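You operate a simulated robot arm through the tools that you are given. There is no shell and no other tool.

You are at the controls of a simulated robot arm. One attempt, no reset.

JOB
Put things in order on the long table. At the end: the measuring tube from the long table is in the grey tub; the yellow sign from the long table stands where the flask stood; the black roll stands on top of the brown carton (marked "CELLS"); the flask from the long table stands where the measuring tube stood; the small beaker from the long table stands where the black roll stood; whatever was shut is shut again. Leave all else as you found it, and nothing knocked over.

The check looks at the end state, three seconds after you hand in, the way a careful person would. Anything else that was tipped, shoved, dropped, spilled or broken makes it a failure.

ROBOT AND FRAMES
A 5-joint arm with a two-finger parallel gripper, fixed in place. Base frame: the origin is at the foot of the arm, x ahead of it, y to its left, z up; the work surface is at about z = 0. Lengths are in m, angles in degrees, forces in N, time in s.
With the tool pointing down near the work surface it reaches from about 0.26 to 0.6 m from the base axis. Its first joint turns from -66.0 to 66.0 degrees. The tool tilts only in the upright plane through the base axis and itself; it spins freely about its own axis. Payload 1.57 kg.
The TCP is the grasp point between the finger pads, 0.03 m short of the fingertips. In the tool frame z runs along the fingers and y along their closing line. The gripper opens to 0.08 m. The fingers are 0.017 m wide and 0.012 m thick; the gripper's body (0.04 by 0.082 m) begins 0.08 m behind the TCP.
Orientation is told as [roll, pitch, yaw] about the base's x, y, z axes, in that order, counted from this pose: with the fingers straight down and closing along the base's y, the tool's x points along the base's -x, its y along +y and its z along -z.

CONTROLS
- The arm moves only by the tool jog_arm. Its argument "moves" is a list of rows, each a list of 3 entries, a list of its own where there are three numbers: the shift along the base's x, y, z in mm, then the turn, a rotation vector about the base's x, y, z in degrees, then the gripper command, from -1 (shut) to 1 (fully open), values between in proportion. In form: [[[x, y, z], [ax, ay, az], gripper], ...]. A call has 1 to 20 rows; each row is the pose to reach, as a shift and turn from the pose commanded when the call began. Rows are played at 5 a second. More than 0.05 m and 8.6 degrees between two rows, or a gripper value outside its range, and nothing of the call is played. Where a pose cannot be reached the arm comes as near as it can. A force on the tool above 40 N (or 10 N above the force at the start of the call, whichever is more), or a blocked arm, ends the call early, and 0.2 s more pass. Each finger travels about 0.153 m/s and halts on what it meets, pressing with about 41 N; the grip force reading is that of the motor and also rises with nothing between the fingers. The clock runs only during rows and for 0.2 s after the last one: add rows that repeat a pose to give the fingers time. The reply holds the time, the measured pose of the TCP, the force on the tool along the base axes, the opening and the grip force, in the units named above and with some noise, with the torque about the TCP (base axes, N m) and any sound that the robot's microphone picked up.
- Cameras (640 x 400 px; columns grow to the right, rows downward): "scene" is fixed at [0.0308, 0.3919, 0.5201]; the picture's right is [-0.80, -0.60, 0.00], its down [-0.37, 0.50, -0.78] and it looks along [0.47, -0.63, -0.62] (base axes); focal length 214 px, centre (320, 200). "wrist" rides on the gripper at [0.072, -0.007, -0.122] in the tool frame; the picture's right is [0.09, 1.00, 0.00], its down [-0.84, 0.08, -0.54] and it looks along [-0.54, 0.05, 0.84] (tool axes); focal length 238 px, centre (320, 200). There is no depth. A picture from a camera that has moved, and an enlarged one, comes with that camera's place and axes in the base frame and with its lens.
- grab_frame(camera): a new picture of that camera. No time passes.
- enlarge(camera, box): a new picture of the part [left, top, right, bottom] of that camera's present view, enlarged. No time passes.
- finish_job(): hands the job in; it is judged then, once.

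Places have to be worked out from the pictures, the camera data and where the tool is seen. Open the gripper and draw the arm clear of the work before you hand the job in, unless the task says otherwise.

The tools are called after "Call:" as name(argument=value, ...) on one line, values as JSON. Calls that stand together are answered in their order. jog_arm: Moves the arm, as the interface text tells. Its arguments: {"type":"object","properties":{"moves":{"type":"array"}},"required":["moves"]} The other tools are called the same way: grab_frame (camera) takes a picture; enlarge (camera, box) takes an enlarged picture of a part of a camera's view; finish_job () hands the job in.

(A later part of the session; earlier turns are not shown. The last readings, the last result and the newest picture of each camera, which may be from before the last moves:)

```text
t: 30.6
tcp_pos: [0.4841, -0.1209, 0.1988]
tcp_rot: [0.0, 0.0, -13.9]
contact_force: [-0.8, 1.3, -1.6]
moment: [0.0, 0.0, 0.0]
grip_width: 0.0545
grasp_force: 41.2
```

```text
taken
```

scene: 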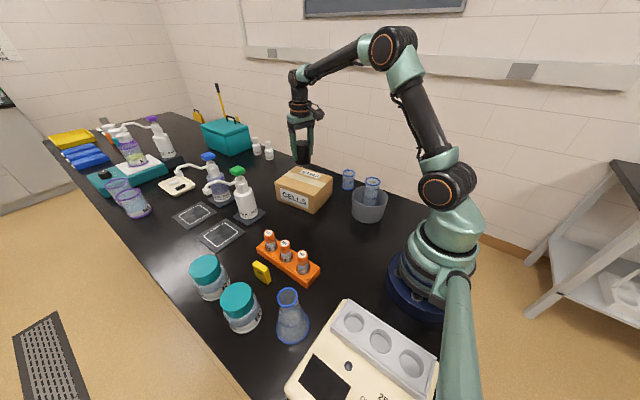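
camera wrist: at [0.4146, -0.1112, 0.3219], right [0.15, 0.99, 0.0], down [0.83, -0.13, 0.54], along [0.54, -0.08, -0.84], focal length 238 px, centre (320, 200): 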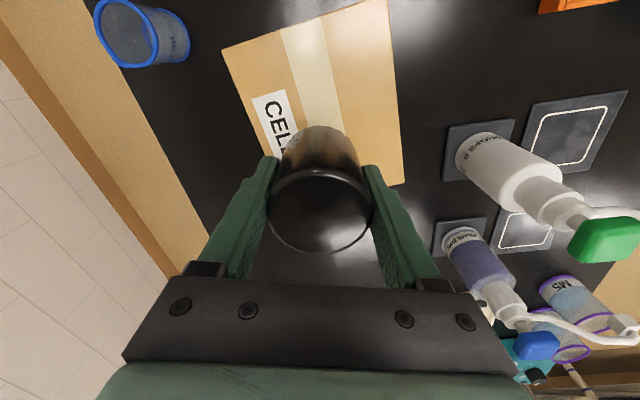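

The roll hovers above the middle of the carton (top centre about (0.485, -0.118)). I lower it most of the way, then look before touching down.

Call:
jog_arm(moves=[[[1, 2, -15], [0, 0, 0], 0], [[1, 2, -32], [0, 0, 0], 0], [[1, 2, -48], [0, 0, 0], 0], [[1, 2, -60], [0, 0, 0], 0], [[1, 2, -66], [0, 0, 0], 0], [[1, 2, -66], [0, 0, 0], 0]])

Call:
enlarge(camera="scene", box=[260, 130, 350, 220])

Call:
grab_frame(camera="wrist")

```text
t: 32.0
tcp_pos: [0.4848, -0.1192, 0.1321]
tcp_rot: [-0.1, 0.0, -14.0]
contact_force: [-0.7, 0.6, -1.6]
moment: [0.0, -0.02, 0.03]
grip_width: 0.0544
grasp_force: 41.4
```

```text
4.44 times, centred on (305, 175) of scene
camera zoom: at [0.0308, 0.3919, 0.5201], right [-0.8, -0.6, 0.0], down [-0.37, 0.5, -0.78], along [0.47, -0.63, -0.62], focal length 953 px, centre (387, 311)
```

zoom: 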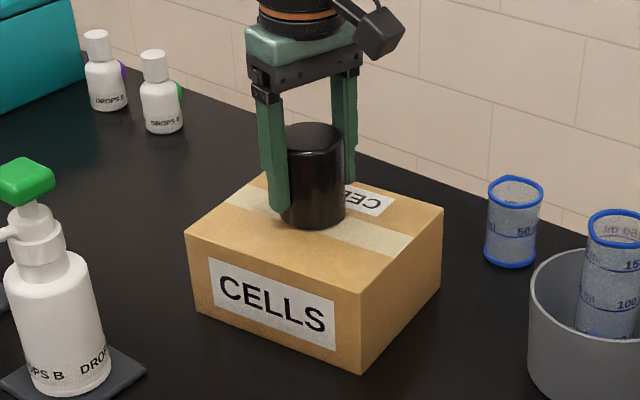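

```text
taken
camera wrist: at [0.4148, -0.1086, 0.2561], right [0.15, 0.99, 0.0], down [0.83, -0.13, 0.54], along [0.54, -0.08, -0.84], focal length 238 px, centre (320, 200)
```

wrist: 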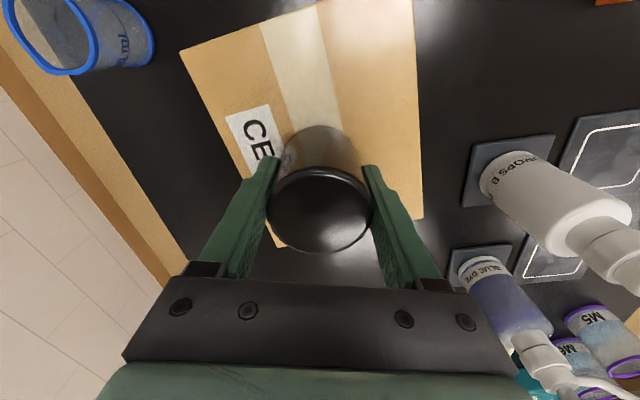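

The roll is close above the carton near its middle. I lower in small steps, watching for contact.

Call:
jog_arm(moves=[[[0, 0, -2], [0, 0, 0], 0], [[0, 0, -4], [0, 0, 0], 0], [[0, 0, -5], [0, 0, 0], 0], [[0, 0, -5], [0, 0, 0], 0]])

Call:
enlarge(camera="scene", box=[270, 140, 350, 220])

```text
t: 33.0
tcp_pos: [0.4865, -0.1191, 0.1298]
tcp_rot: [-0.1, -0.1, -14.1]
contact_force: [-6.5, 2.8, 17.6]
moment: [0.14, 0.32, 0.01]
grip_width: 0.0545
grasp_force: 41.4
```

```text
5.00 times, centred on (310, 180) of scene
camera zoom: at [0.0307, 0.3919, 0.5201], right [-0.8, -0.6, 0.0], down [-0.37, 0.5, -0.78], along [0.47, -0.63, -0.62], focal length 1072 px, centre (370, 300)
```

zoom: 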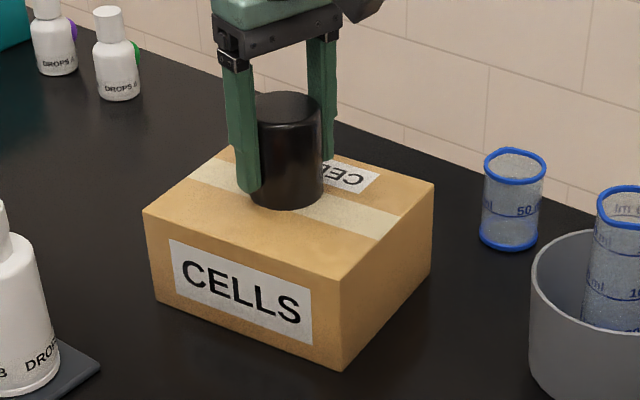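

Contact at 17.6 N, so the roll sits on the carton. I ease up 1.5 mm and release slowly.

Call:
jog_arm(moves=[[[0, 0, 1], [0, 0, 0], 0], [[0, 0, 1.5], [0, 0, 0], 0], [[0, 0, 1.5], [0, 0, 0], 0.38], [[0, 0, 1.5], [0, 0, 0], 0.5], [[0, 0, 1.5], [0, 0, 0], 0.7], [[0, 0, 1.5], [0, 0, 0], 1], [[0, 0, 1.5], [0, 0, 0], 1]])

Call:
grab_frame(camera="wrist")

Call:
enlarge(camera="scene", box=[270, 140, 350, 220])

```text
t: 34.6
tcp_pos: [0.4861, -0.1186, 0.1307]
tcp_rot: [0.0, 0.0, -14.0]
contact_force: [0.1, 0.8, 0.0]
moment: [0.03, 0.0, 0.03]
grip_width: 0.0802
grasp_force: 0.1
```

```text
taken
camera wrist: at [0.4151, -0.1078, 0.2534], right [0.15, 0.99, 0.0], down [0.83, -0.13, 0.54], along [0.54, -0.08, -0.84], focal length 238 px, centre (320, 200)
```

wrist: 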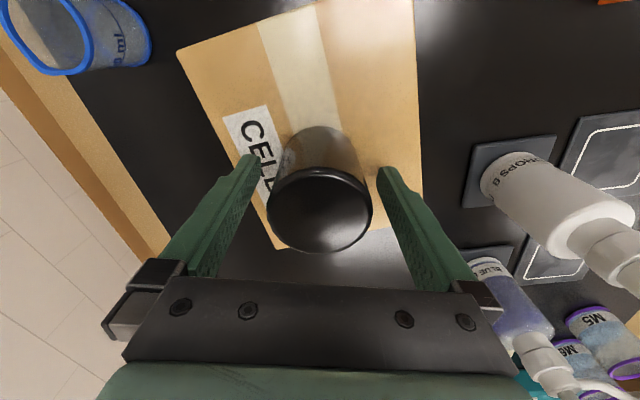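

```text
5.00 times, centred on (310, 180) of scene
camera zoom: at [0.0308, 0.3919, 0.5201], right [-0.8, -0.6, 0.0], down [-0.37, 0.5, -0.78], along [0.47, -0.63, -0.62], focal length 1072 px, centre (370, 300)
```

zoom: 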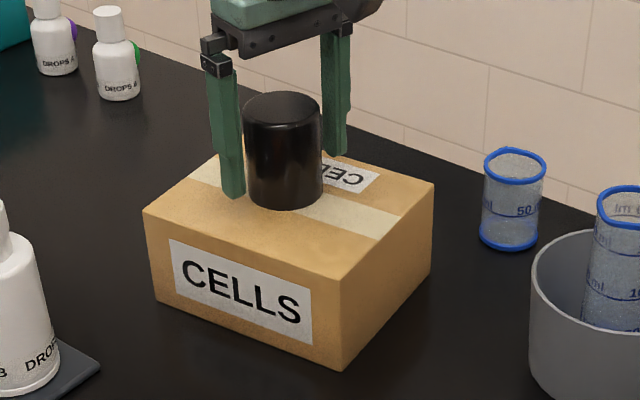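

The roll stands upright on the carton, released. I rise clear of it and then move over the small beaker near (0.385, -0.28), turning to face it.

Call:
jog_arm(moves=[[[0, 0, 15], [0, 0, 0], 1], [[0, 0, 40], [0, 0, 0], 1], [[0, 0, 75], [0, 0, 0], 1], [[0, 0, 110], [0, 0, 0], 1], [[-15, -24, 110], [0, 0, -3], 1], [[-30, -49, 110], [0, 0, -6], 1], [[-46, -74, 110], [0, 0, -10], 1], [[-62, -99, 105], [0, 0, -14], 1], [[-78, -124, 95], [0, 0, -18], 1], [[-94, -149, 82], [0, 0, -20], 1], [[-101, -162, 70], [0, 0, -22], 1], [[-101, -162, 70], [0, 0, -22], 1]])

Call:
grab_frame(camera="wrist")

Call:
enlarge(camera="scene", box=[270, 120, 420, 240])

```text
t: 37.2
tcp_pos: [0.3848, -0.2829, 0.1992]
tcp_rot: [0.0, 0.0, -35.9]
contact_force: [-0.3, 0.5, -0.9]
moment: [0.01, -0.01, 0.03]
grip_width: 0.08
grasp_force: 0.0
```

```text
taken
camera wrist: at [0.3231, -0.2453, 0.3231], right [0.51, 0.86, 0.0], down [0.72, -0.43, 0.54], along [0.47, -0.28, -0.84], focal length 238 px, centre (320, 200)
```

wrist: 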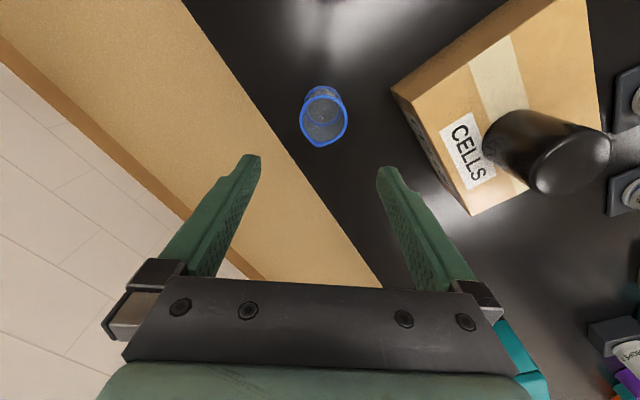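

```text
3.33 times, centred on (345, 180) of scene
camera zoom: at [0.0308, 0.3919, 0.5201], right [-0.8, -0.6, 0.0], down [-0.37, 0.5, -0.78], along [0.47, -0.63, -0.62], focal length 715 px, centre (237, 267)
```

zoom: 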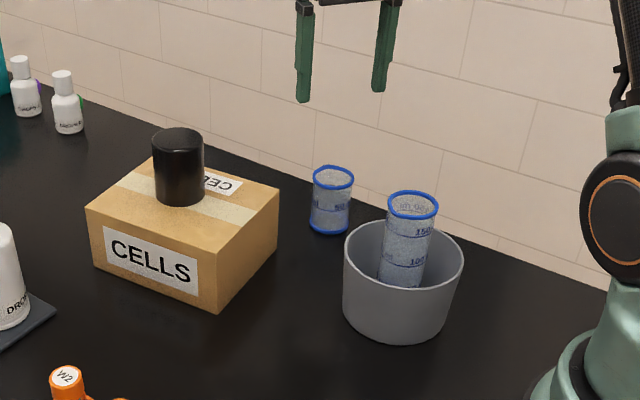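

Roll and tube are both standing. I enlarge the beaker in the wrist view to fix its centre.

Call:
enlarge(camera="wrist", box=[270, 70, 370, 170])

```text
4.00 times, centred on (320, 120) of wrist
camera zoom: at [0.3231, -0.2453, 0.3231], right [0.51, 0.86, 0.0], down [0.72, -0.43, 0.54], along [0.47, -0.28, -0.84], focal length 953 px, centre (320, 520)
```

zoom: 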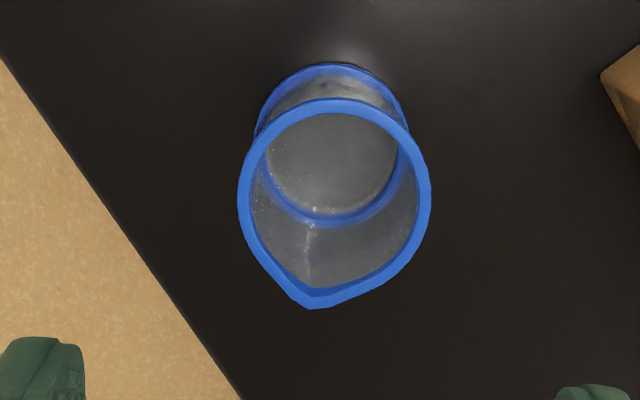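

The beaker is centred at (0.380, -0.275), about 65 mm tall with a 51 mm rim. I shift (-5, +7) mm and descend with open fingers to z≈0.041.

Call:
jog_arm(moves=[[[-5, 7, -10], [0, 0, 0], 1], [[-5, 7, -40], [0, 0, 0], 1], [[-5, 7, -70], [0, 0, 0], 1], [[-5, 7, -95], [0, 0, 0], 1], [[-5, 7, -118], [0, 0, 0], 1], [[-5, 7, -138], [0, 0, 0], 1], [[-5, 7, -152], [0, 0, 0], 1], [[-5, 7, -160], [0, 0, 0], 1], [[-5, 7, -160], [0, 0, 0], 1]])

Call:
grab_frame(camera="wrist")

Call:
enlarge(camera="scene", box=[270, 120, 420, 240])

```text
t: 39.2
tcp_pos: [0.3803, -0.2729, 0.0387]
tcp_rot: [-0.1, -0.1, -35.9]
contact_force: [-0.3, -0.6, -0.2]
moment: [-0.01, 0.01, -0.04]
grip_width: 0.0802
grasp_force: 0.1
```

```text
taken
camera wrist: at [0.3182, -0.2367, 0.162], right [0.51, 0.86, 0.0], down [0.72, -0.43, 0.54], along [0.47, -0.28, -0.84], focal length 238 px, centre (320, 200)
```

wrist: 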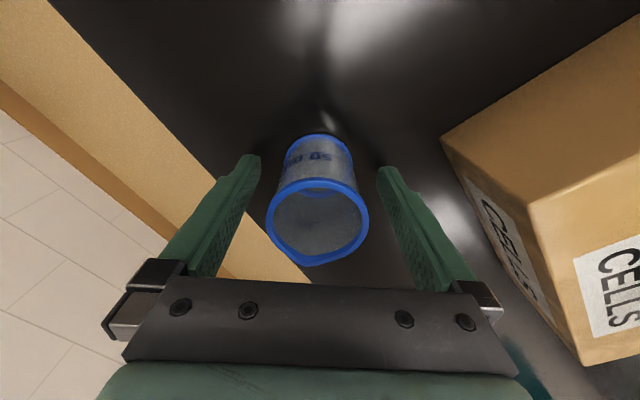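

```text
3.33 times, centred on (345, 180) of scene
camera zoom: at [0.0308, 0.3919, 0.5201], right [-0.8, -0.6, 0.0], down [-0.37, 0.5, -0.78], along [0.47, -0.63, -0.62], focal length 715 px, centre (237, 267)
```

zoom: 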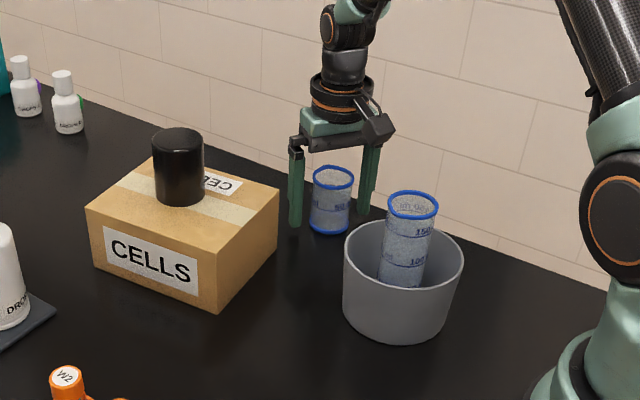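

The beaker stands centred between the pads with no contact. I close on it.

Call:
jog_arm(moves=[[[0, 0, 0], [0, 0, 0], 0.6], [[0, 0, 0], [0, 0, 0], 0.35], [[0, 0, 0], [0, 0, 0], 0.1], [[0, 0, 0], [0, 0, 0], -0.15], [[0, 0, 0], [0, 0, 0], -0.15], [[0, 0, 0], [0, 0, 0], -0.15]])

Call:
grab_frame(camera="wrist")

```text
t: 40.6
tcp_pos: [0.38, -0.2734, 0.0384]
tcp_rot: [0.1, 0.1, -36.0]
contact_force: [0.1, 0.3, 0.6]
moment: [0.04, -0.01, -0.02]
grip_width: 0.0456
grasp_force: 41.0
```

```text
taken
camera wrist: at [0.3182, -0.2367, 0.1622], right [0.51, 0.86, 0.0], down [0.72, -0.43, 0.54], along [0.47, -0.28, -0.84], focal length 238 px, centre (320, 200)
```

wrist: 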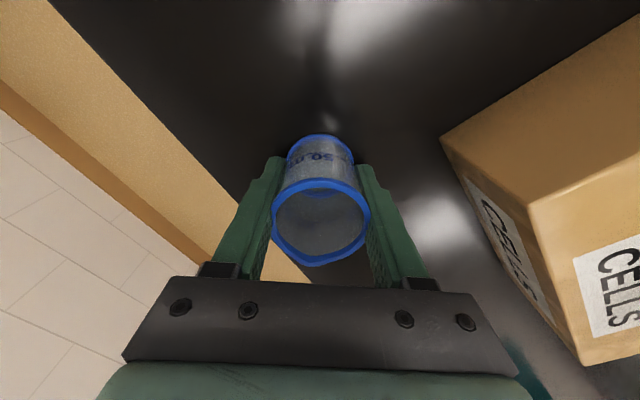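

Gripped at 45.6 mm. I lift the beaker straight up and carry it high across to the roll's old place, about (0.338, 0.046), turning back to zero yaw.

Call:
jog_arm(moves=[[[0, 0, 5], [0, 0, 0], -0.15], [[0, 0, 20], [0, 0, 0], -0.15], [[0, 0, 50], [0, 0, 0], -0.15], [[0, 0, 85], [0, 0, 0], -0.15], [[0, 0, 120], [0, 0, 0], -0.15], [[0, 0, 155], [0, 0, 0], -0.15], [[-4, 26, 160], [0, 0, 3], -0.15], [[-8, 53, 160], [0, 0, 6], -0.15], [[-11, 80, 160], [0, 0, 9], -0.15], [[-15, 107, 160], [0, 0, 12], -0.15], [[-19, 134, 160], [0, 0, 15], -0.15], [[-23, 161, 160], [0, 0, 18], -0.15], [[-27, 188, 160], [0, 0, 21], -0.15], [[-31, 215, 160], [0, 0, 24], -0.15], [[-34, 242, 160], [0, 0, 27], -0.15], [[-38, 268, 160], [0, 0, 30], -0.15], [[-42, 294, 150], [0, 0, 33], -0.15], [[-45, 319, 140], [0, 0, 36], -0.15], [[-45, 319, 130], [0, 0, 36], -0.15], [[-45, 319, 130], [0, 0, 36], -0.15]])

Call:
grab_frame(camera="wrist")

Call:
grab_frame(camera="scene")

```text
t: 44.8
tcp_pos: [0.3344, 0.0455, 0.1704]
tcp_rot: [0.0, 0.1, 0.1]
contact_force: [1.1, 0.4, -1.2]
moment: [0.02, -0.01, 0.01]
grip_width: 0.0455
grasp_force: 40.8
```

```text
taken
camera wrist: at [0.263, 0.0384, 0.2936], right [-0.09, 1.0, 0.0], down [0.84, 0.08, 0.54], along [0.54, 0.05, -0.84], focal length 238 px, centre (320, 200)
```

wrist: 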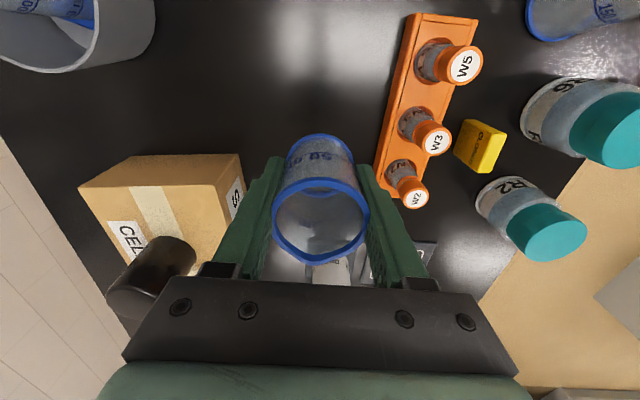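

```text
taken
```

scene: 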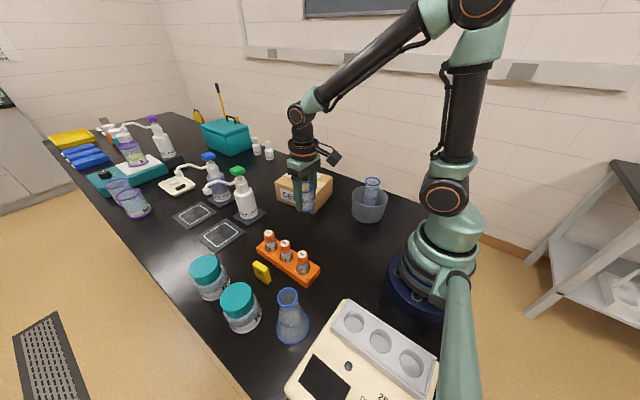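

The beaker is held over the target spot and the roll is still on the carton. I lower it to just above the table.

Call:
jog_arm(moves=[[[0, 0, -25], [0, 0, 0], -0.15], [[0, 0, -50], [0, 0, 0], -0.15], [[0, 0, -75], [0, 0, 0], -0.15], [[0, 0, -95], [0, 0, 0], -0.15], [[0, 0, -112], [0, 0, 0], -0.15], [[0, 0, -123], [0, 0, 0], -0.15], [[0, 0, -127], [0, 0, 0], -0.15], [[0, 0, -128.5], [0, 0, 0], -0.15], [[0, 0, -128.5], [0, 0, 0], -0.15]])

Call:
enlarge(camera="scene", box=[260, 170, 360, 270])

Call:
grab_frame(camera="wrist")

```text
t: 46.8
tcp_pos: [0.334, 0.0463, 0.0421]
tcp_rot: [0.0, 0.0, 0.0]
contact_force: [-0.1, -0.2, 0.0]
moment: [-0.02, 0.02, 0.0]
grip_width: 0.0452
grasp_force: 40.9
```

```text
4.00 times, centred on (310, 220) of scene
camera zoom: at [0.0308, 0.3919, 0.5201], right [-0.8, -0.6, 0.0], down [-0.37, 0.5, -0.78], along [0.47, -0.63, -0.62], focal length 858 px, centre (360, 120)
```

zoom: 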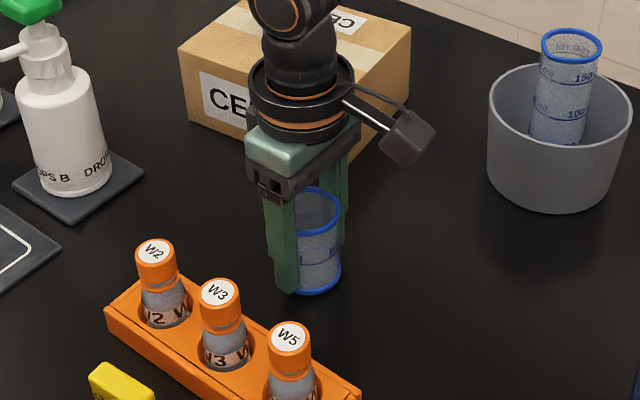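

```text
taken
camera wrist: at [0.2631, 0.0392, 0.1653], right [-0.09, 1.0, 0.0], down [0.84, 0.08, 0.54], along [0.54, 0.05, -0.84], focal length 238 px, centre (320, 200)
```

wrist: 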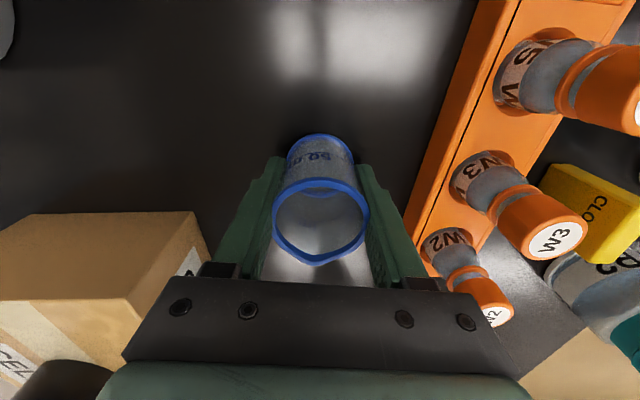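

Still clear of the table by a millimetre or two. I step down to touch.

Call:
jog_arm(moves=[[[0, 0, -1], [0, 0, 0], -0.15], [[0, 0, -1.5], [0, 0, 0], -0.15], [[0, 0, -1.5], [0, 0, 0], -0.15]])

```text
t: 47.6
tcp_pos: [0.335, 0.0465, 0.0409]
tcp_rot: [0.0, 0.0, 0.1]
contact_force: [0.7, 0.0, -0.2]
moment: [0.01, 0.01, 0.02]
grip_width: 0.0451
grasp_force: 40.9
```

No contact yet; down another millimetre.

Call:
jog_arm(moves=[[[0, 0, -0.7], [0, 0, 0], -0.15], [[0, 0, -1.2], [0, 0, 0], -0.15], [[0, 0, -1.2], [0, 0, 0], -0.15]])

```text
t: 48.4
tcp_pos: [0.3354, 0.0464, 0.0391]
tcp_rot: [0.0, 0.0, 0.0]
contact_force: [-4.5, 2.8, 18.4]
moment: [0.1, 0.16, 0.01]
grip_width: 0.045
grasp_force: 41.4
```

Contact at 18 N, so the beaker is on the table. I ease up 0.8 mm and open slowly.

Call:
jog_arm(moves=[[[0, 0, 0.5], [0, 0, 0], -0.15], [[0, 0, 0.8], [0, 0, 0], -0.15], [[0, 0, 0.8], [0, 0, 0], 0.16], [[0, 0, 0.8], [0, 0, 0], 0.3], [[0, 0, 0.8], [0, 0, 0], 0.6], [[0, 0, 0.8], [0, 0, 0], 0.9], [[0, 0, 0.8], [0, 0, 0], 0.9]])

Call:
grab_frame(camera="wrist")

Call:
enlarge(camera="scene", box=[260, 170, 360, 270])

```text
t: 50.0
tcp_pos: [0.3358, 0.0466, 0.0399]
tcp_rot: [0.0, -0.1, -0.1]
contact_force: [-0.1, -0.5, -0.2]
moment: [-0.02, -0.04, -0.03]
grip_width: 0.0762
grasp_force: 0.0
```

```text
taken
camera wrist: at [0.2636, 0.0392, 0.1632], right [-0.09, 1.0, 0.0], down [0.84, 0.08, 0.54], along [0.54, 0.05, -0.84], focal length 238 px, centre (320, 200)
```

wrist: 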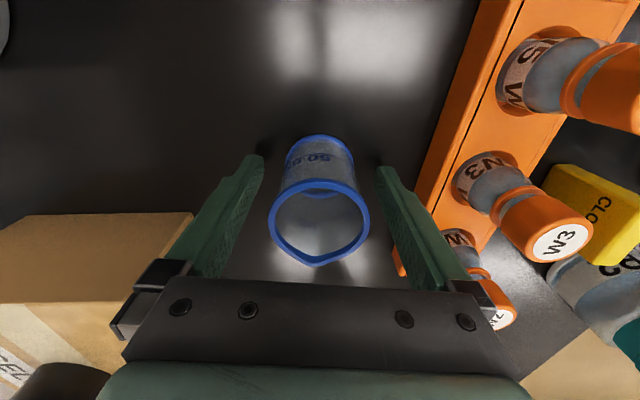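

```text
4.00 times, centred on (310, 220) of scene
camera zoom: at [0.0308, 0.3919, 0.5201], right [-0.8, -0.6, 0.0], down [-0.37, 0.5, -0.78], along [0.47, -0.63, -0.62], focal length 858 px, centre (360, 120)
```

zoom: 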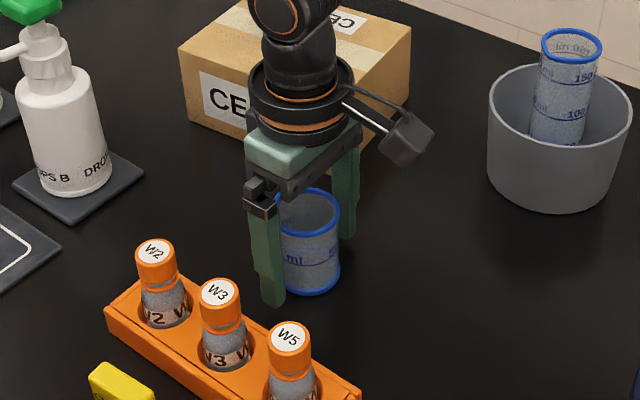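

The beaker stands free in the roll's old place. I rise straight up, then go over the flask near (0.199, 0.269), turning to face it.

Call:
jog_arm(moves=[[[0, 0, 15], [0, 0, 0], 0.9], [[0, 0, 45], [0, 0, 0], 0.9], [[0, 0, 85], [0, 0, 0], 1], [[0, 0, 130], [0, 0, 0], 1], [[0, 0, 175], [0, 0, 0], 1], [[0, 0, 210], [0, 0, 0], 1], [[-11, 18, 215], [0, 0, 4], 1], [[-23, 37, 220], [0, 0, 9], 1], [[-35, 57, 220], [0, 0, 14], 1], [[-47, 77, 220], [0, 0, 19], 1], [[-59, 97, 220], [0, 0, 24], 1], [[-72, 117, 220], [0, 0, 29], 1], [[-85, 137, 220], [0, 0, 34], 1], [[-98, 158, 220], [0, 0, 39], 1], [[-111, 180, 220], [0, 0, 44], 1], [[-124, 201, 220], [0, 0, 49], 1], [[-137, 222, 220], [0, 0, 53], 1], [[-137, 222, 220], [0, 0, 53], 1]])

Call:
grab_frame(camera="wrist")

Call:
grab_frame(camera="scene")

```text
t: 53.8
tcp_pos: [0.1961, 0.2676, 0.2604]
tcp_rot: [0.0, 0.0, 53.0]
contact_force: [0.3, -0.2, 0.5]
moment: [0.0, 0.01, 0.0]
grip_width: 0.0803
grasp_force: 0.0
```

```text
taken
camera wrist: at [0.1593, 0.2057, 0.3834], right [-0.85, 0.53, 0.0], down [0.44, 0.72, 0.54], along [0.28, 0.46, -0.84], focal length 238 px, centre (320, 200)
```

wrist: 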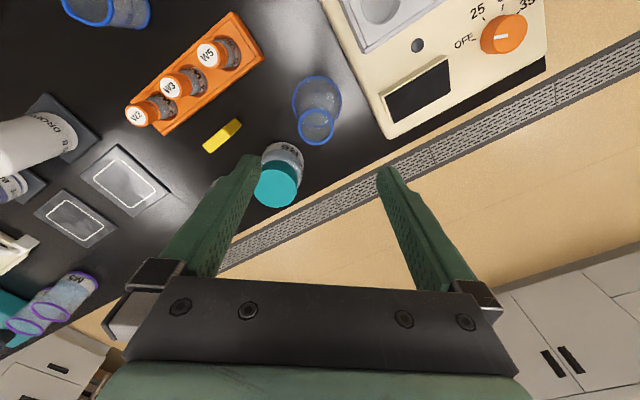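

```text
taken
```

scene: 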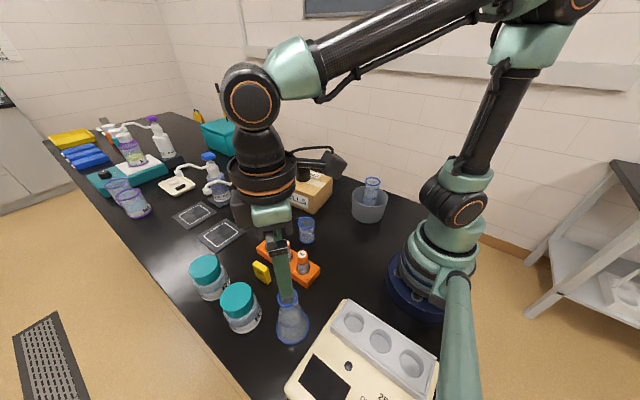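

The flask is right below, with jar R6 on one side and the cream instrument on the other. I enlarge to locate its rim and base.

Call:
enlarge(camera="wrist", box=[250, 60, 390, 200])

Call:
enlarge(camera="scene", box=[210, 230, 370, 370])

```text
2.86 times, centred on (320, 130) of wrist
camera zoom: at [0.1593, 0.2057, 0.3834], right [-0.85, 0.53, 0.0], down [0.44, 0.72, 0.54], along [0.28, 0.46, -0.84], focal length 681 px, centre (320, 400)
```

zoom: 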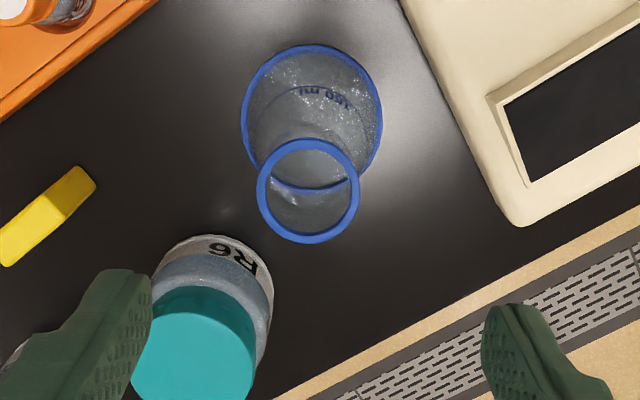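

```text
2.86 times, centred on (290, 300) of scene
camera zoom: at [0.0308, 0.3919, 0.5201], right [-0.8, -0.6, 0.0], down [-0.37, 0.5, -0.78], along [0.47, -0.63, -0.62], focal length 613 px, centre (406, -86)
```

zoom: 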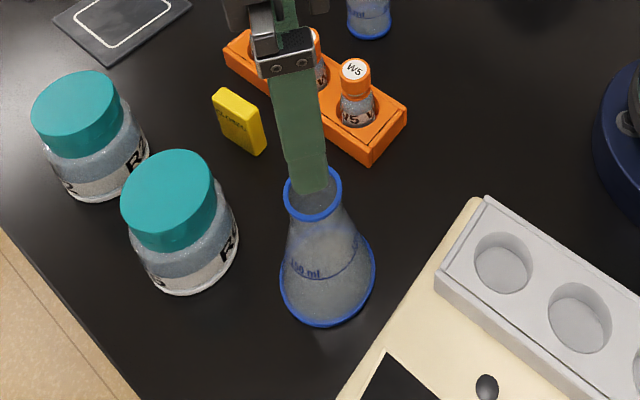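

The flask axis is at about (0.199, 0.263), with rim z≈0.135 and base about 75 mm wide. I zoom on its profile in the scene view to choose the grasp height on the neck.

Call:
enlarge(camera="scene", box=[265, 280, 320, 350])

Call:
enlarge(camera="wrist", box=[285, 70, 355, 150])

```text
5.71 times, centred on (292, 315) of scene
camera zoom: at [0.0308, 0.3919, 0.5201], right [-0.8, -0.6, 0.0], down [-0.37, 0.5, -0.78], along [0.47, -0.63, -0.62], focal length 1226 px, centre (477, -457)
```

zoom: 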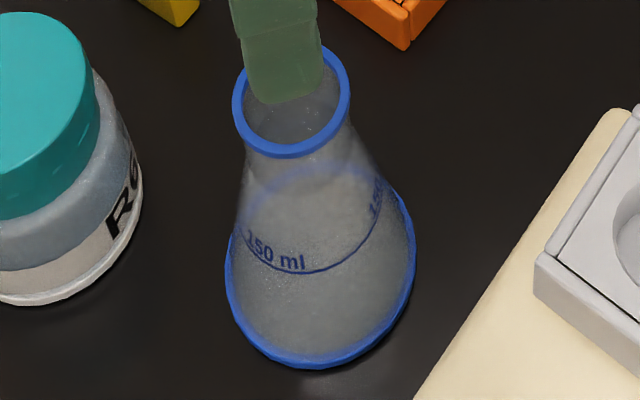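

```text
5.00 times, centred on (320, 110) of wrist
camera zoom: at [0.1593, 0.2057, 0.3834], right [-0.85, 0.53, 0.0], down [0.44, 0.72, 0.54], along [0.28, 0.46, -0.84], focal length 1192 px, centre (320, 650)
```

zoom: 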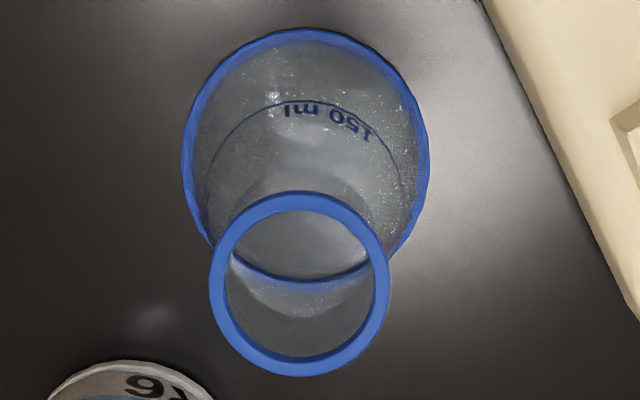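

The neck runs roughly from z 0.105 to 0.13, above the cone. I shift (+2, -4.5) mm, descend with open fingers to TCP z≈0.122 and check the alignment.

Call:
jog_arm(moves=[[[2, -4.5, -10], [0, 0, 0], 1], [[2, -4.5, -35], [0, 0, 0], 1], [[2, -4.5, -60], [0, 0, 0], 1], [[2, -4.5, -85], [0, 0, 0], 1], [[2, -4.5, -105], [0, 0, 0], 1], [[2, -4.5, -122], [0, 0, 0], 1], [[2, -4.5, -134], [0, 0, 0], 1], [[2, -4.5, -139], [0, 0, 0], 1], [[2, -4.5, -139], [0, 0, 0], 1]])

Call:
grab_frame(camera="wrist")

Call:
enlarge(camera="scene", box=[210, 220, 370, 360])

```text
t: 55.8
tcp_pos: [0.1984, 0.2632, 0.1189]
tcp_rot: [0.0, -0.1, 53.0]
contact_force: [-0.4, 0.2, -0.9]
moment: [0.0, 0.01, 0.01]
grip_width: 0.0803
grasp_force: 0.1
```

```text
taken
camera wrist: at [0.1617, 0.2016, 0.2432], right [-0.85, 0.53, 0.0], down [0.44, 0.71, 0.54], along [0.28, 0.46, -0.84], focal length 238 px, centre (320, 200)
```

wrist: 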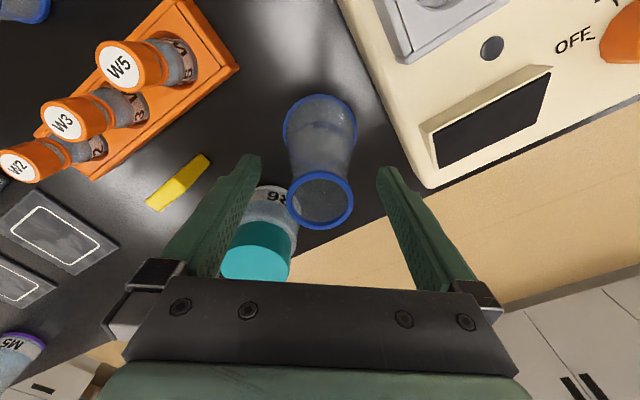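

```text
2.86 times, centred on (290, 290) of scene
camera zoom: at [0.0308, 0.3919, 0.5201], right [-0.8, -0.6, 0.0], down [-0.37, 0.5, -0.78], along [0.47, -0.63, -0.62], focal length 613 px, centre (406, -57)
```

zoom: 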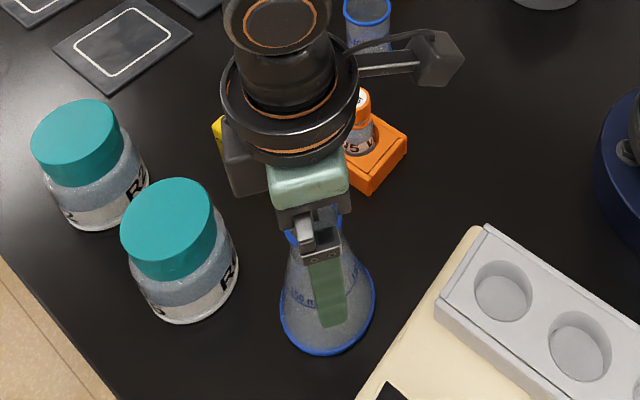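

The flask neck is centred between the pads, with no contact. I close gently and hold.

Call:
jog_arm(moves=[[[0, 0, 0], [0, 0, 0], 0.6], [[0, 0, 0], [0, 0, 0], 0.3], [[0, 0, 0], [0, 0, 0], 0.1], [[0, 0, 0], [0, 0, 0], -0.1], [[0, 0, 0], [0, 0, 0], -0.3], [[0, 0, 0], [0, 0, 0], -0.4], [[0, 0, 0], [0, 0, 0], -0.4], [[0, 0, 0], [0, 0, 0], -0.4]])

Call:
grab_frame(camera="wrist")

Call:
enlarge(camera="scene", box=[210, 220, 370, 360])

```text
t: 57.6
tcp_pos: [0.2, 0.2628, 0.1202]
tcp_rot: [0.0, 0.0, 52.9]
contact_force: [-0.4, 0.2, 0.4]
moment: [0.04, -0.03, 0.02]
grip_width: 0.0366
grasp_force: 40.9
```

```text
taken
camera wrist: at [0.1618, 0.2017, 0.2435], right [-0.85, 0.53, 0.0], down [0.44, 0.71, 0.54], along [0.28, 0.46, -0.84], focal length 238 px, centre (320, 200)
```

wrist: 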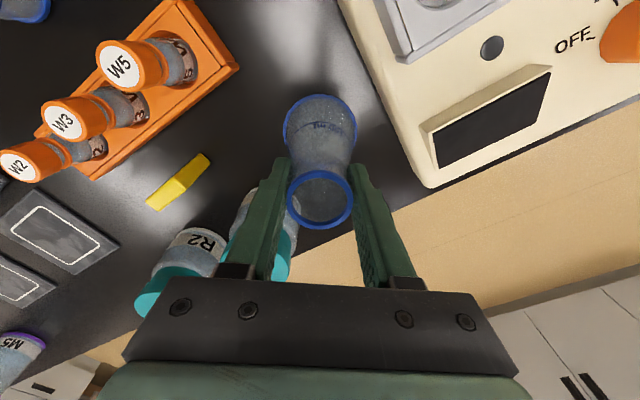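

```text
2.86 times, centred on (290, 290) of scene
camera zoom: at [0.0308, 0.3919, 0.5201], right [-0.8, -0.6, 0.0], down [-0.37, 0.5, -0.78], along [0.47, -0.63, -0.62], focal length 613 px, centre (406, -57)
```

zoom: 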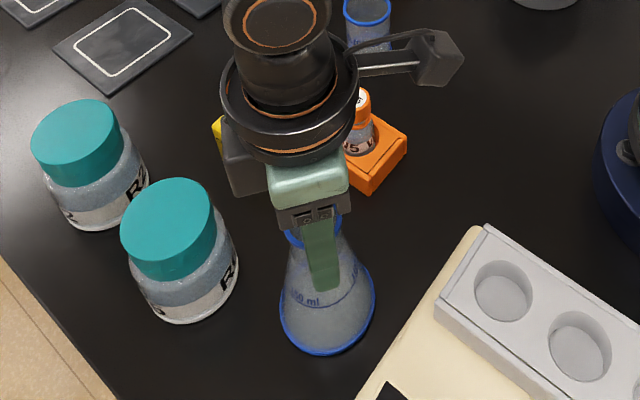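

Gripped at 36.6 mm; the flask's place is (0.199, 0.263). I lift a little first and check that it hangs straight and does not slip.

Call:
jog_arm(moves=[[[0, 0, 2], [0, 0, 0], -0.4], [[0, 0, 6], [0, 0, 0], -0.4], [[0, 0, 14], [0, 0, 0], -0.4], [[0, 0, 25], [0, 0, 0], -0.4], [[0, 0, 40], [0, 0, 0], -0.4], [[0, 0, 40], [0, 0, 0], -0.4]])

Call:
grab_frame(camera="wrist")

Call:
enlarge(camera="scene", box=[210, 200, 370, 360])

```text
t: 59.0
tcp_pos: [0.1988, 0.262, 0.1614]
tcp_rot: [0.0, 0.1, 53.0]
contact_force: [0.2, 0.5, -0.4]
moment: [-0.01, 0.03, 0.0]
grip_width: 0.0364
grasp_force: 40.7
```

```text
taken
camera wrist: at [0.162, 0.2008, 0.285], right [-0.85, 0.53, 0.0], down [0.44, 0.71, 0.54], along [0.28, 0.46, -0.84], focal length 238 px, centre (320, 200)
```

wrist: 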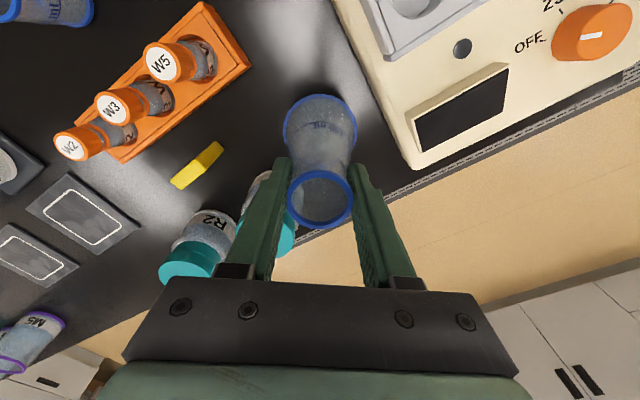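

```text
2.50 times, centred on (290, 280) of scene
camera zoom: at [0.0308, 0.3919, 0.5201], right [-0.8, -0.6, 0.0], down [-0.37, 0.5, -0.78], along [0.47, -0.63, -0.62], focal length 536 px, centre (395, 0)
```

zoom: 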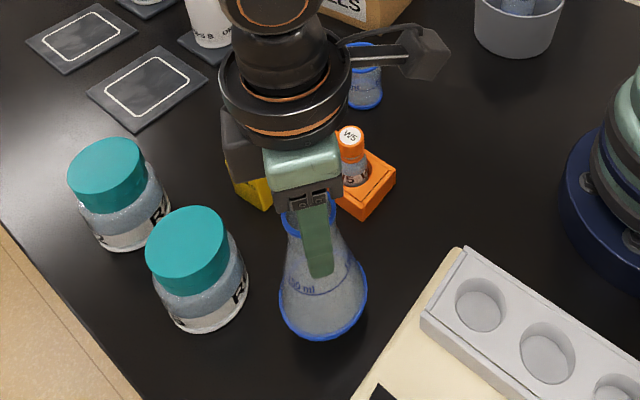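

The flask hangs straight and unchanged in the grip. I lift it to z≈0.27 and carry it over the jars and sign towards the tube's old place at (0.522, 0.248).

Call:
jog_arm(moves=[[[0, 0, 35], [0, 0, 0], -0.4], [[0, 0, 75], [0, 0, 0], -0.4], [[0, 0, 110], [0, 0, 0], -0.4], [[20, -1, 110], [0, 0, -1], -0.4], [[45, -2, 110], [0, 0, -3], -0.4], [[70, -3, 110], [0, 0, -6], -0.4], [[95, -4, 110], [0, 0, -8], -0.4], [[120, -5, 110], [0, 0, -11], -0.4], [[145, -6, 110], [0, 0, -13], -0.4], [[170, -7, 110], [0, 0, -16], -0.4], [[195, -8, 110], [0, 0, -18], -0.4], [[220, -9, 110], [0, 0, -21], -0.4], [[245, -10, 105], [0, 0, -24], -0.4], [[270, -11, 95], [0, 0, -26], -0.4], [[295, -12, 80], [0, 0, -28], -0.4], [[313, -13, 70], [0, 0, -29], -0.4], [[323, -14, 65], [0, 0, -29], -0.4], [[323, -14, 65], [0, 0, -29], -0.4]])

Call:
grab_frame(camera="wrist")

Call:
grab_frame(camera="scene")

```text
t: 62.8
tcp_pos: [0.5234, 0.2487, 0.2257]
tcp_rot: [0.0, 0.0, 24.0]
contact_force: [0.3, 0.8, -0.9]
moment: [-0.01, 0.0, 0.03]
grip_width: 0.0364
grasp_force: 41.2
```

```text
taken
camera wrist: at [0.4616, 0.2134, 0.3493], right [-0.49, 0.87, 0.0], down [0.73, 0.41, 0.54], along [0.47, 0.27, -0.84], focal length 238 px, centre (320, 200)
```

wrist: 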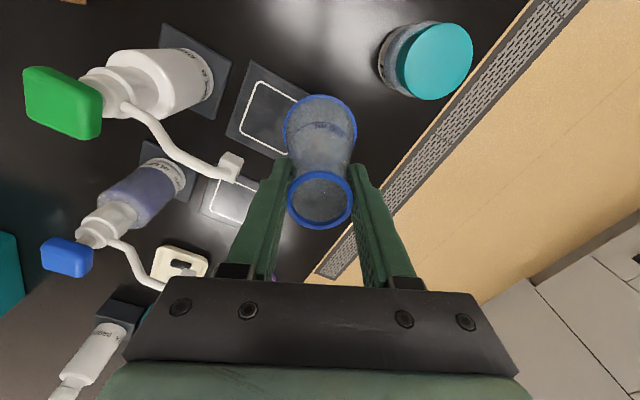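

```text
taken
```

scene: 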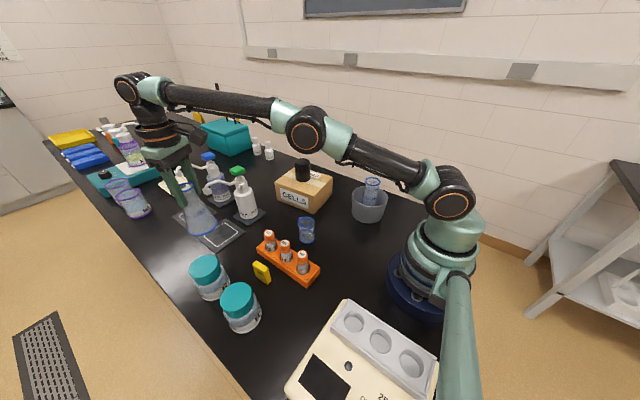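

The roll, beaker and tube all look right in the scene view. Before lowering I zoom in on the target spot and the mat corner next to it.

Call:
enlarge(camera="scene", box=[160, 170, 280, 270])

Call:
enlarge(camera="wrist", box=[220, 50, 400, 190])

```text
4.00 times, centred on (220, 220) of scene
camera zoom: at [0.0308, 0.3919, 0.5201], right [-0.8, -0.6, 0.0], down [-0.37, 0.5, -0.78], along [0.47, -0.63, -0.62], focal length 858 px, centre (720, 120)
```

zoom: 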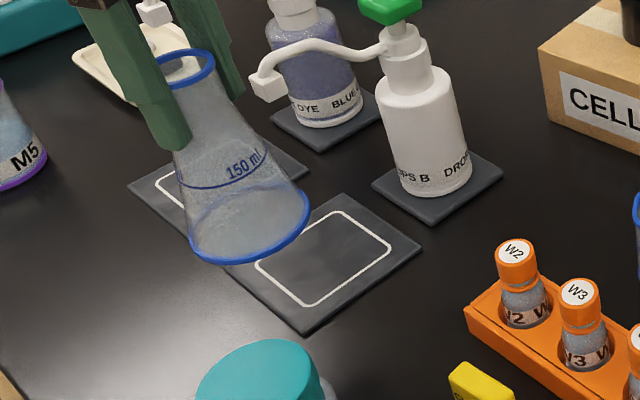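

```text
2.86 times, centred on (310, 120) of wrist
camera zoom: at [0.4616, 0.2134, 0.3493], right [-0.49, 0.87, 0.0], down [0.73, 0.41, 0.54], along [0.47, 0.27, -0.84], focal length 681 px, centre (349, 429)
```

zoom: 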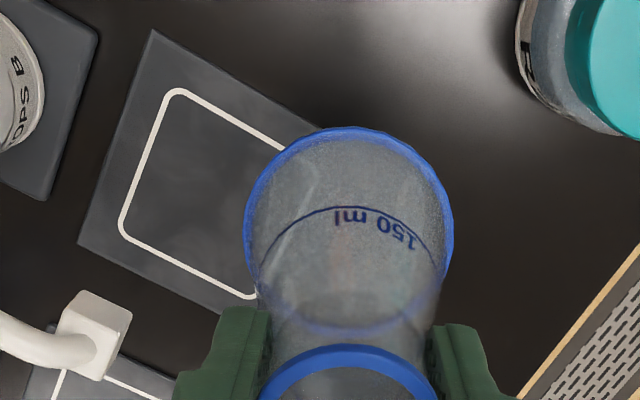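

The mat corner sits at about (0.518, 0.255), right where the tube's foot was, so I aim for (0.525, 0.246), essentially the tube's spot. I lower until just above the surface.

Call:
jog_arm(moves=[[[1.5, -2.5, -15], [0, 0, 0], -0.4], [[1.5, -2.5, -35], [0, 0, 0], -0.4], [[1.5, -2.5, -55], [0, 0, 0], -0.4], [[1.5, -2.5, -72], [0, 0, 0], -0.4], [[1.5, -2.5, -86], [0, 0, 0], -0.4], [[1.5, -2.5, -96], [0, 0, 0], -0.4], [[1.5, -2.5, -99], [0, 0, 0], -0.4], [[1.5, -2.5, -99], [0, 0, 0], -0.4]])

Call:
grab_frame(camera="wrist")

Call:
enlarge(camera="scene", box=[160, 170, 280, 270])

```text
t: 64.6
tcp_pos: [0.5238, 0.2471, 0.1256]
tcp_rot: [0.0, 0.0, 24.0]
contact_force: [-0.1, 0.1, 0.1]
moment: [-0.03, -0.04, 0.0]
grip_width: 0.0362
grasp_force: 41.2
```

```text
taken
camera wrist: at [0.4616, 0.2112, 0.2495], right [-0.49, 0.87, 0.0], down [0.73, 0.41, 0.54], along [0.47, 0.27, -0.84], focal length 238 px, centre (320, 200)
```

wrist: 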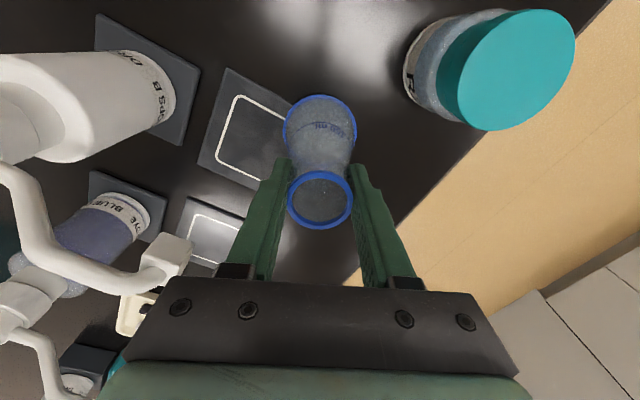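

```text
4.00 times, centred on (220, 220) of scene
camera zoom: at [0.0308, 0.3919, 0.5201], right [-0.8, -0.6, 0.0], down [-0.37, 0.5, -0.78], along [0.47, -0.63, -0.62], focal length 858 px, centre (720, 120)
```

zoom: 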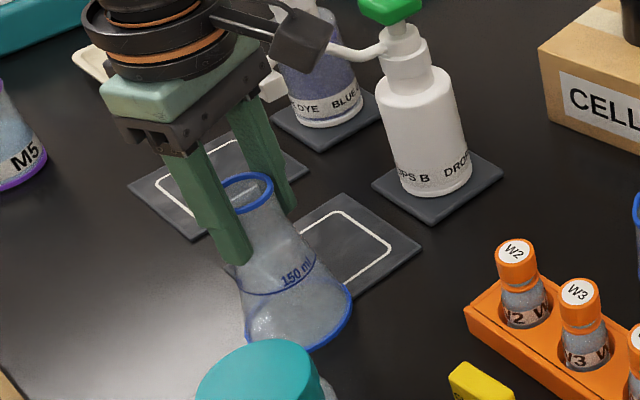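

The flask is just above the surface with no contact. I lower in small steps, watching the force.

Call:
jog_arm(moves=[[[0, 0, -1.5], [0, 0, 0], -0.4], [[0, 0, -2.5], [0, 0, 0], -0.4], [[0, 0, -2.5], [0, 0, 0], -0.4]])

```text
t: 65.4
tcp_pos: [0.5242, 0.2473, 0.1244]
tcp_rot: [-0.1, -0.2, 24.0]
contact_force: [-2.7, 1.2, 6.3]
moment: [-0.06, 0.17, 0.0]
grip_width: 0.036
grasp_force: 40.6
```

Contact already, about 3 mm higher than on bare table, so the mat has thickness and its corner carries the base as it did the tube's foot. To stand more securely I lift 3 mm, move 3 mm further onto the mat, and lower again.

Call:
jog_arm(moves=[[[0, 0, 2], [0, 0, 0], -0.4], [[1, -0.5, 4], [0, 0, 0], -0.4], [[3, -1, 4], [0, 0, 0], -0.4], [[3, -1, 2], [0, 0, 0], -0.4], [[3, -1, 0.8], [0, 0, 0], -0.4], [[3, -1, 0.8], [0, 0, 0], -0.4]])

Call:
enlarge(camera="scene", box=[190, 200, 270, 270])

Call:
enlarge(camera="wrist", box=[220, 70, 400, 210])

```text
t: 66.8
tcp_pos: [0.5263, 0.2455, 0.1251]
tcp_rot: [0.0, 0.0, 24.1]
contact_force: [0.1, -0.7, -0.3]
moment: [-0.02, -0.02, 0.01]
grip_width: 0.0357
grasp_force: 41.0
```

```text
5.71 times, centred on (230, 235) of scene
camera zoom: at [0.0308, 0.3919, 0.5201], right [-0.8, -0.6, 0.0], down [-0.37, 0.5, -0.78], along [0.47, -0.63, -0.62], focal length 1226 px, centre (834, 0)
```

zoom: 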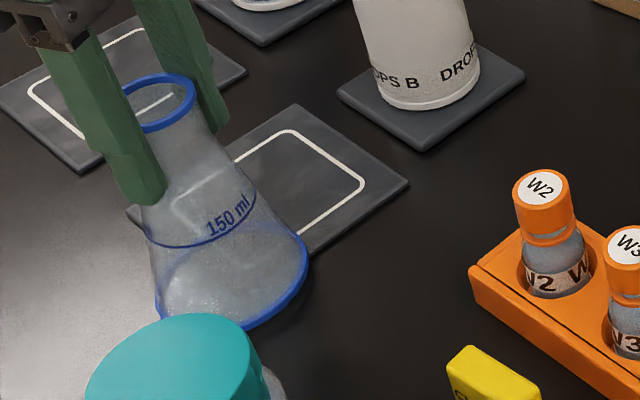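

```text
2.86 times, centred on (310, 140) of wrist
camera zoom: at [0.4645, 0.2101, 0.2482], right [-0.49, 0.87, 0.0], down [0.73, 0.41, 0.54], along [0.47, 0.27, -0.84], focal length 681 px, centre (349, 371)
```

zoom: 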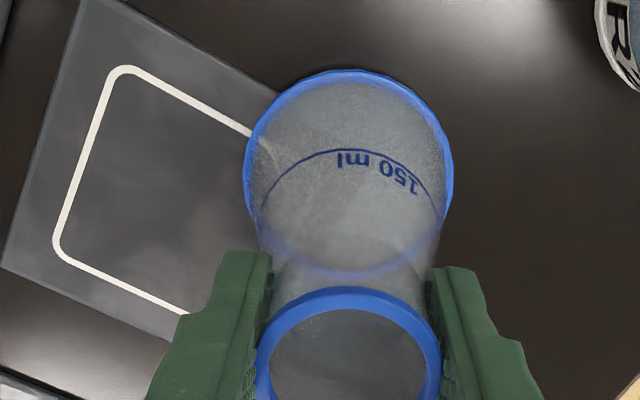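

The base centre now lies about 9–10 mm inside both mat edges, so it will stand flat on the mat as the tube did. I lower the last millimetre to touch.

Call:
jog_arm(moves=[[[0, 0, -0.5], [0, 0, 0], -0.4], [[0, 0, -1], [0, 0, 0], -0.4], [[0, 0, -1], [0, 0, 0], -0.4]])

```text
t: 67.6
tcp_pos: [0.5269, 0.2467, 0.1241]
tcp_rot: [0.0, -0.1, 24.0]
contact_force: [-3.0, 0.8, 10.3]
moment: [-0.05, 0.22, 0.04]
grip_width: 0.0356
grasp_force: 41.0
```

Contact at 10 N. I ease up 0.4 mm and open slowly, only part way because of the nearby spout.

Call:
jog_arm(moves=[[[0, 0, 0.4], [0, 0, 0], -0.4], [[0, 0, 0.4], [0, 0, 0], -0.09], [[0, 0, 0.4], [0, 0, 0], -0.05], [[0, 0, 0.4], [0, 0, 0], 0.1], [[0, 0, 0.4], [0, 0, 0], 0.3], [[0, 0, 0.4], [0, 0, 0], 0.45], [[0, 0, 0.4], [0, 0, 0], 0.45]])

Call:
grab_frame(camera="wrist")

Call:
enlarge(camera="scene", box=[180, 190, 270, 270])

```text
t: 69.2
tcp_pos: [0.5266, 0.2461, 0.1248]
tcp_rot: [0.0, 0.0, 24.0]
contact_force: [-0.2, -0.8, -0.4]
moment: [0.0, 0.02, 0.0]
grip_width: 0.0581
grasp_force: 0.1
```

```text
taken
camera wrist: at [0.4645, 0.21, 0.2475], right [-0.49, 0.87, 0.0], down [0.73, 0.41, 0.54], along [0.47, 0.27, -0.84], focal length 238 px, centre (320, 200)
```

wrist: 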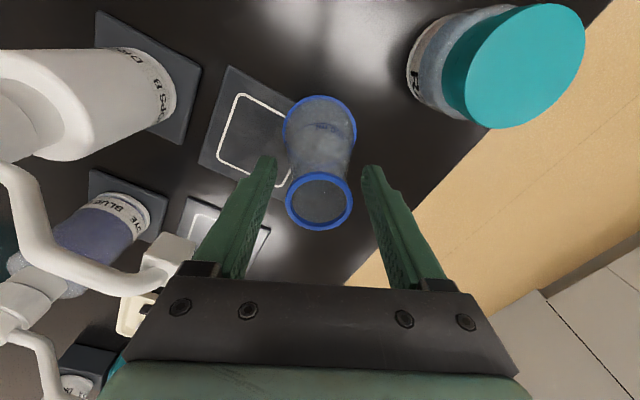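

```text
5.00 times, centred on (225, 230) of scene
camera zoom: at [0.0308, 0.3919, 0.5201], right [-0.8, -0.6, 0.0], down [-0.37, 0.5, -0.78], along [0.47, -0.63, -0.62], focal length 1072 px, centre (795, 50)
```

zoom: 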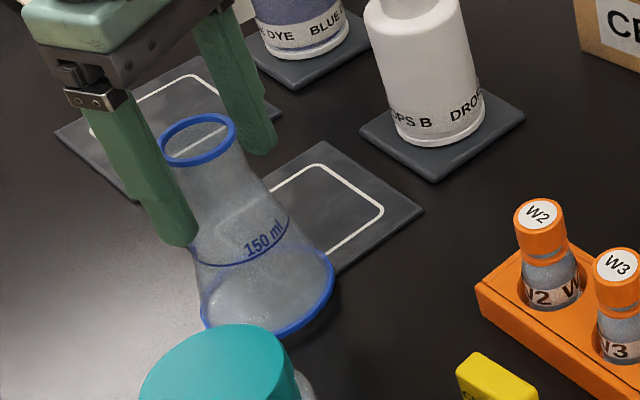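

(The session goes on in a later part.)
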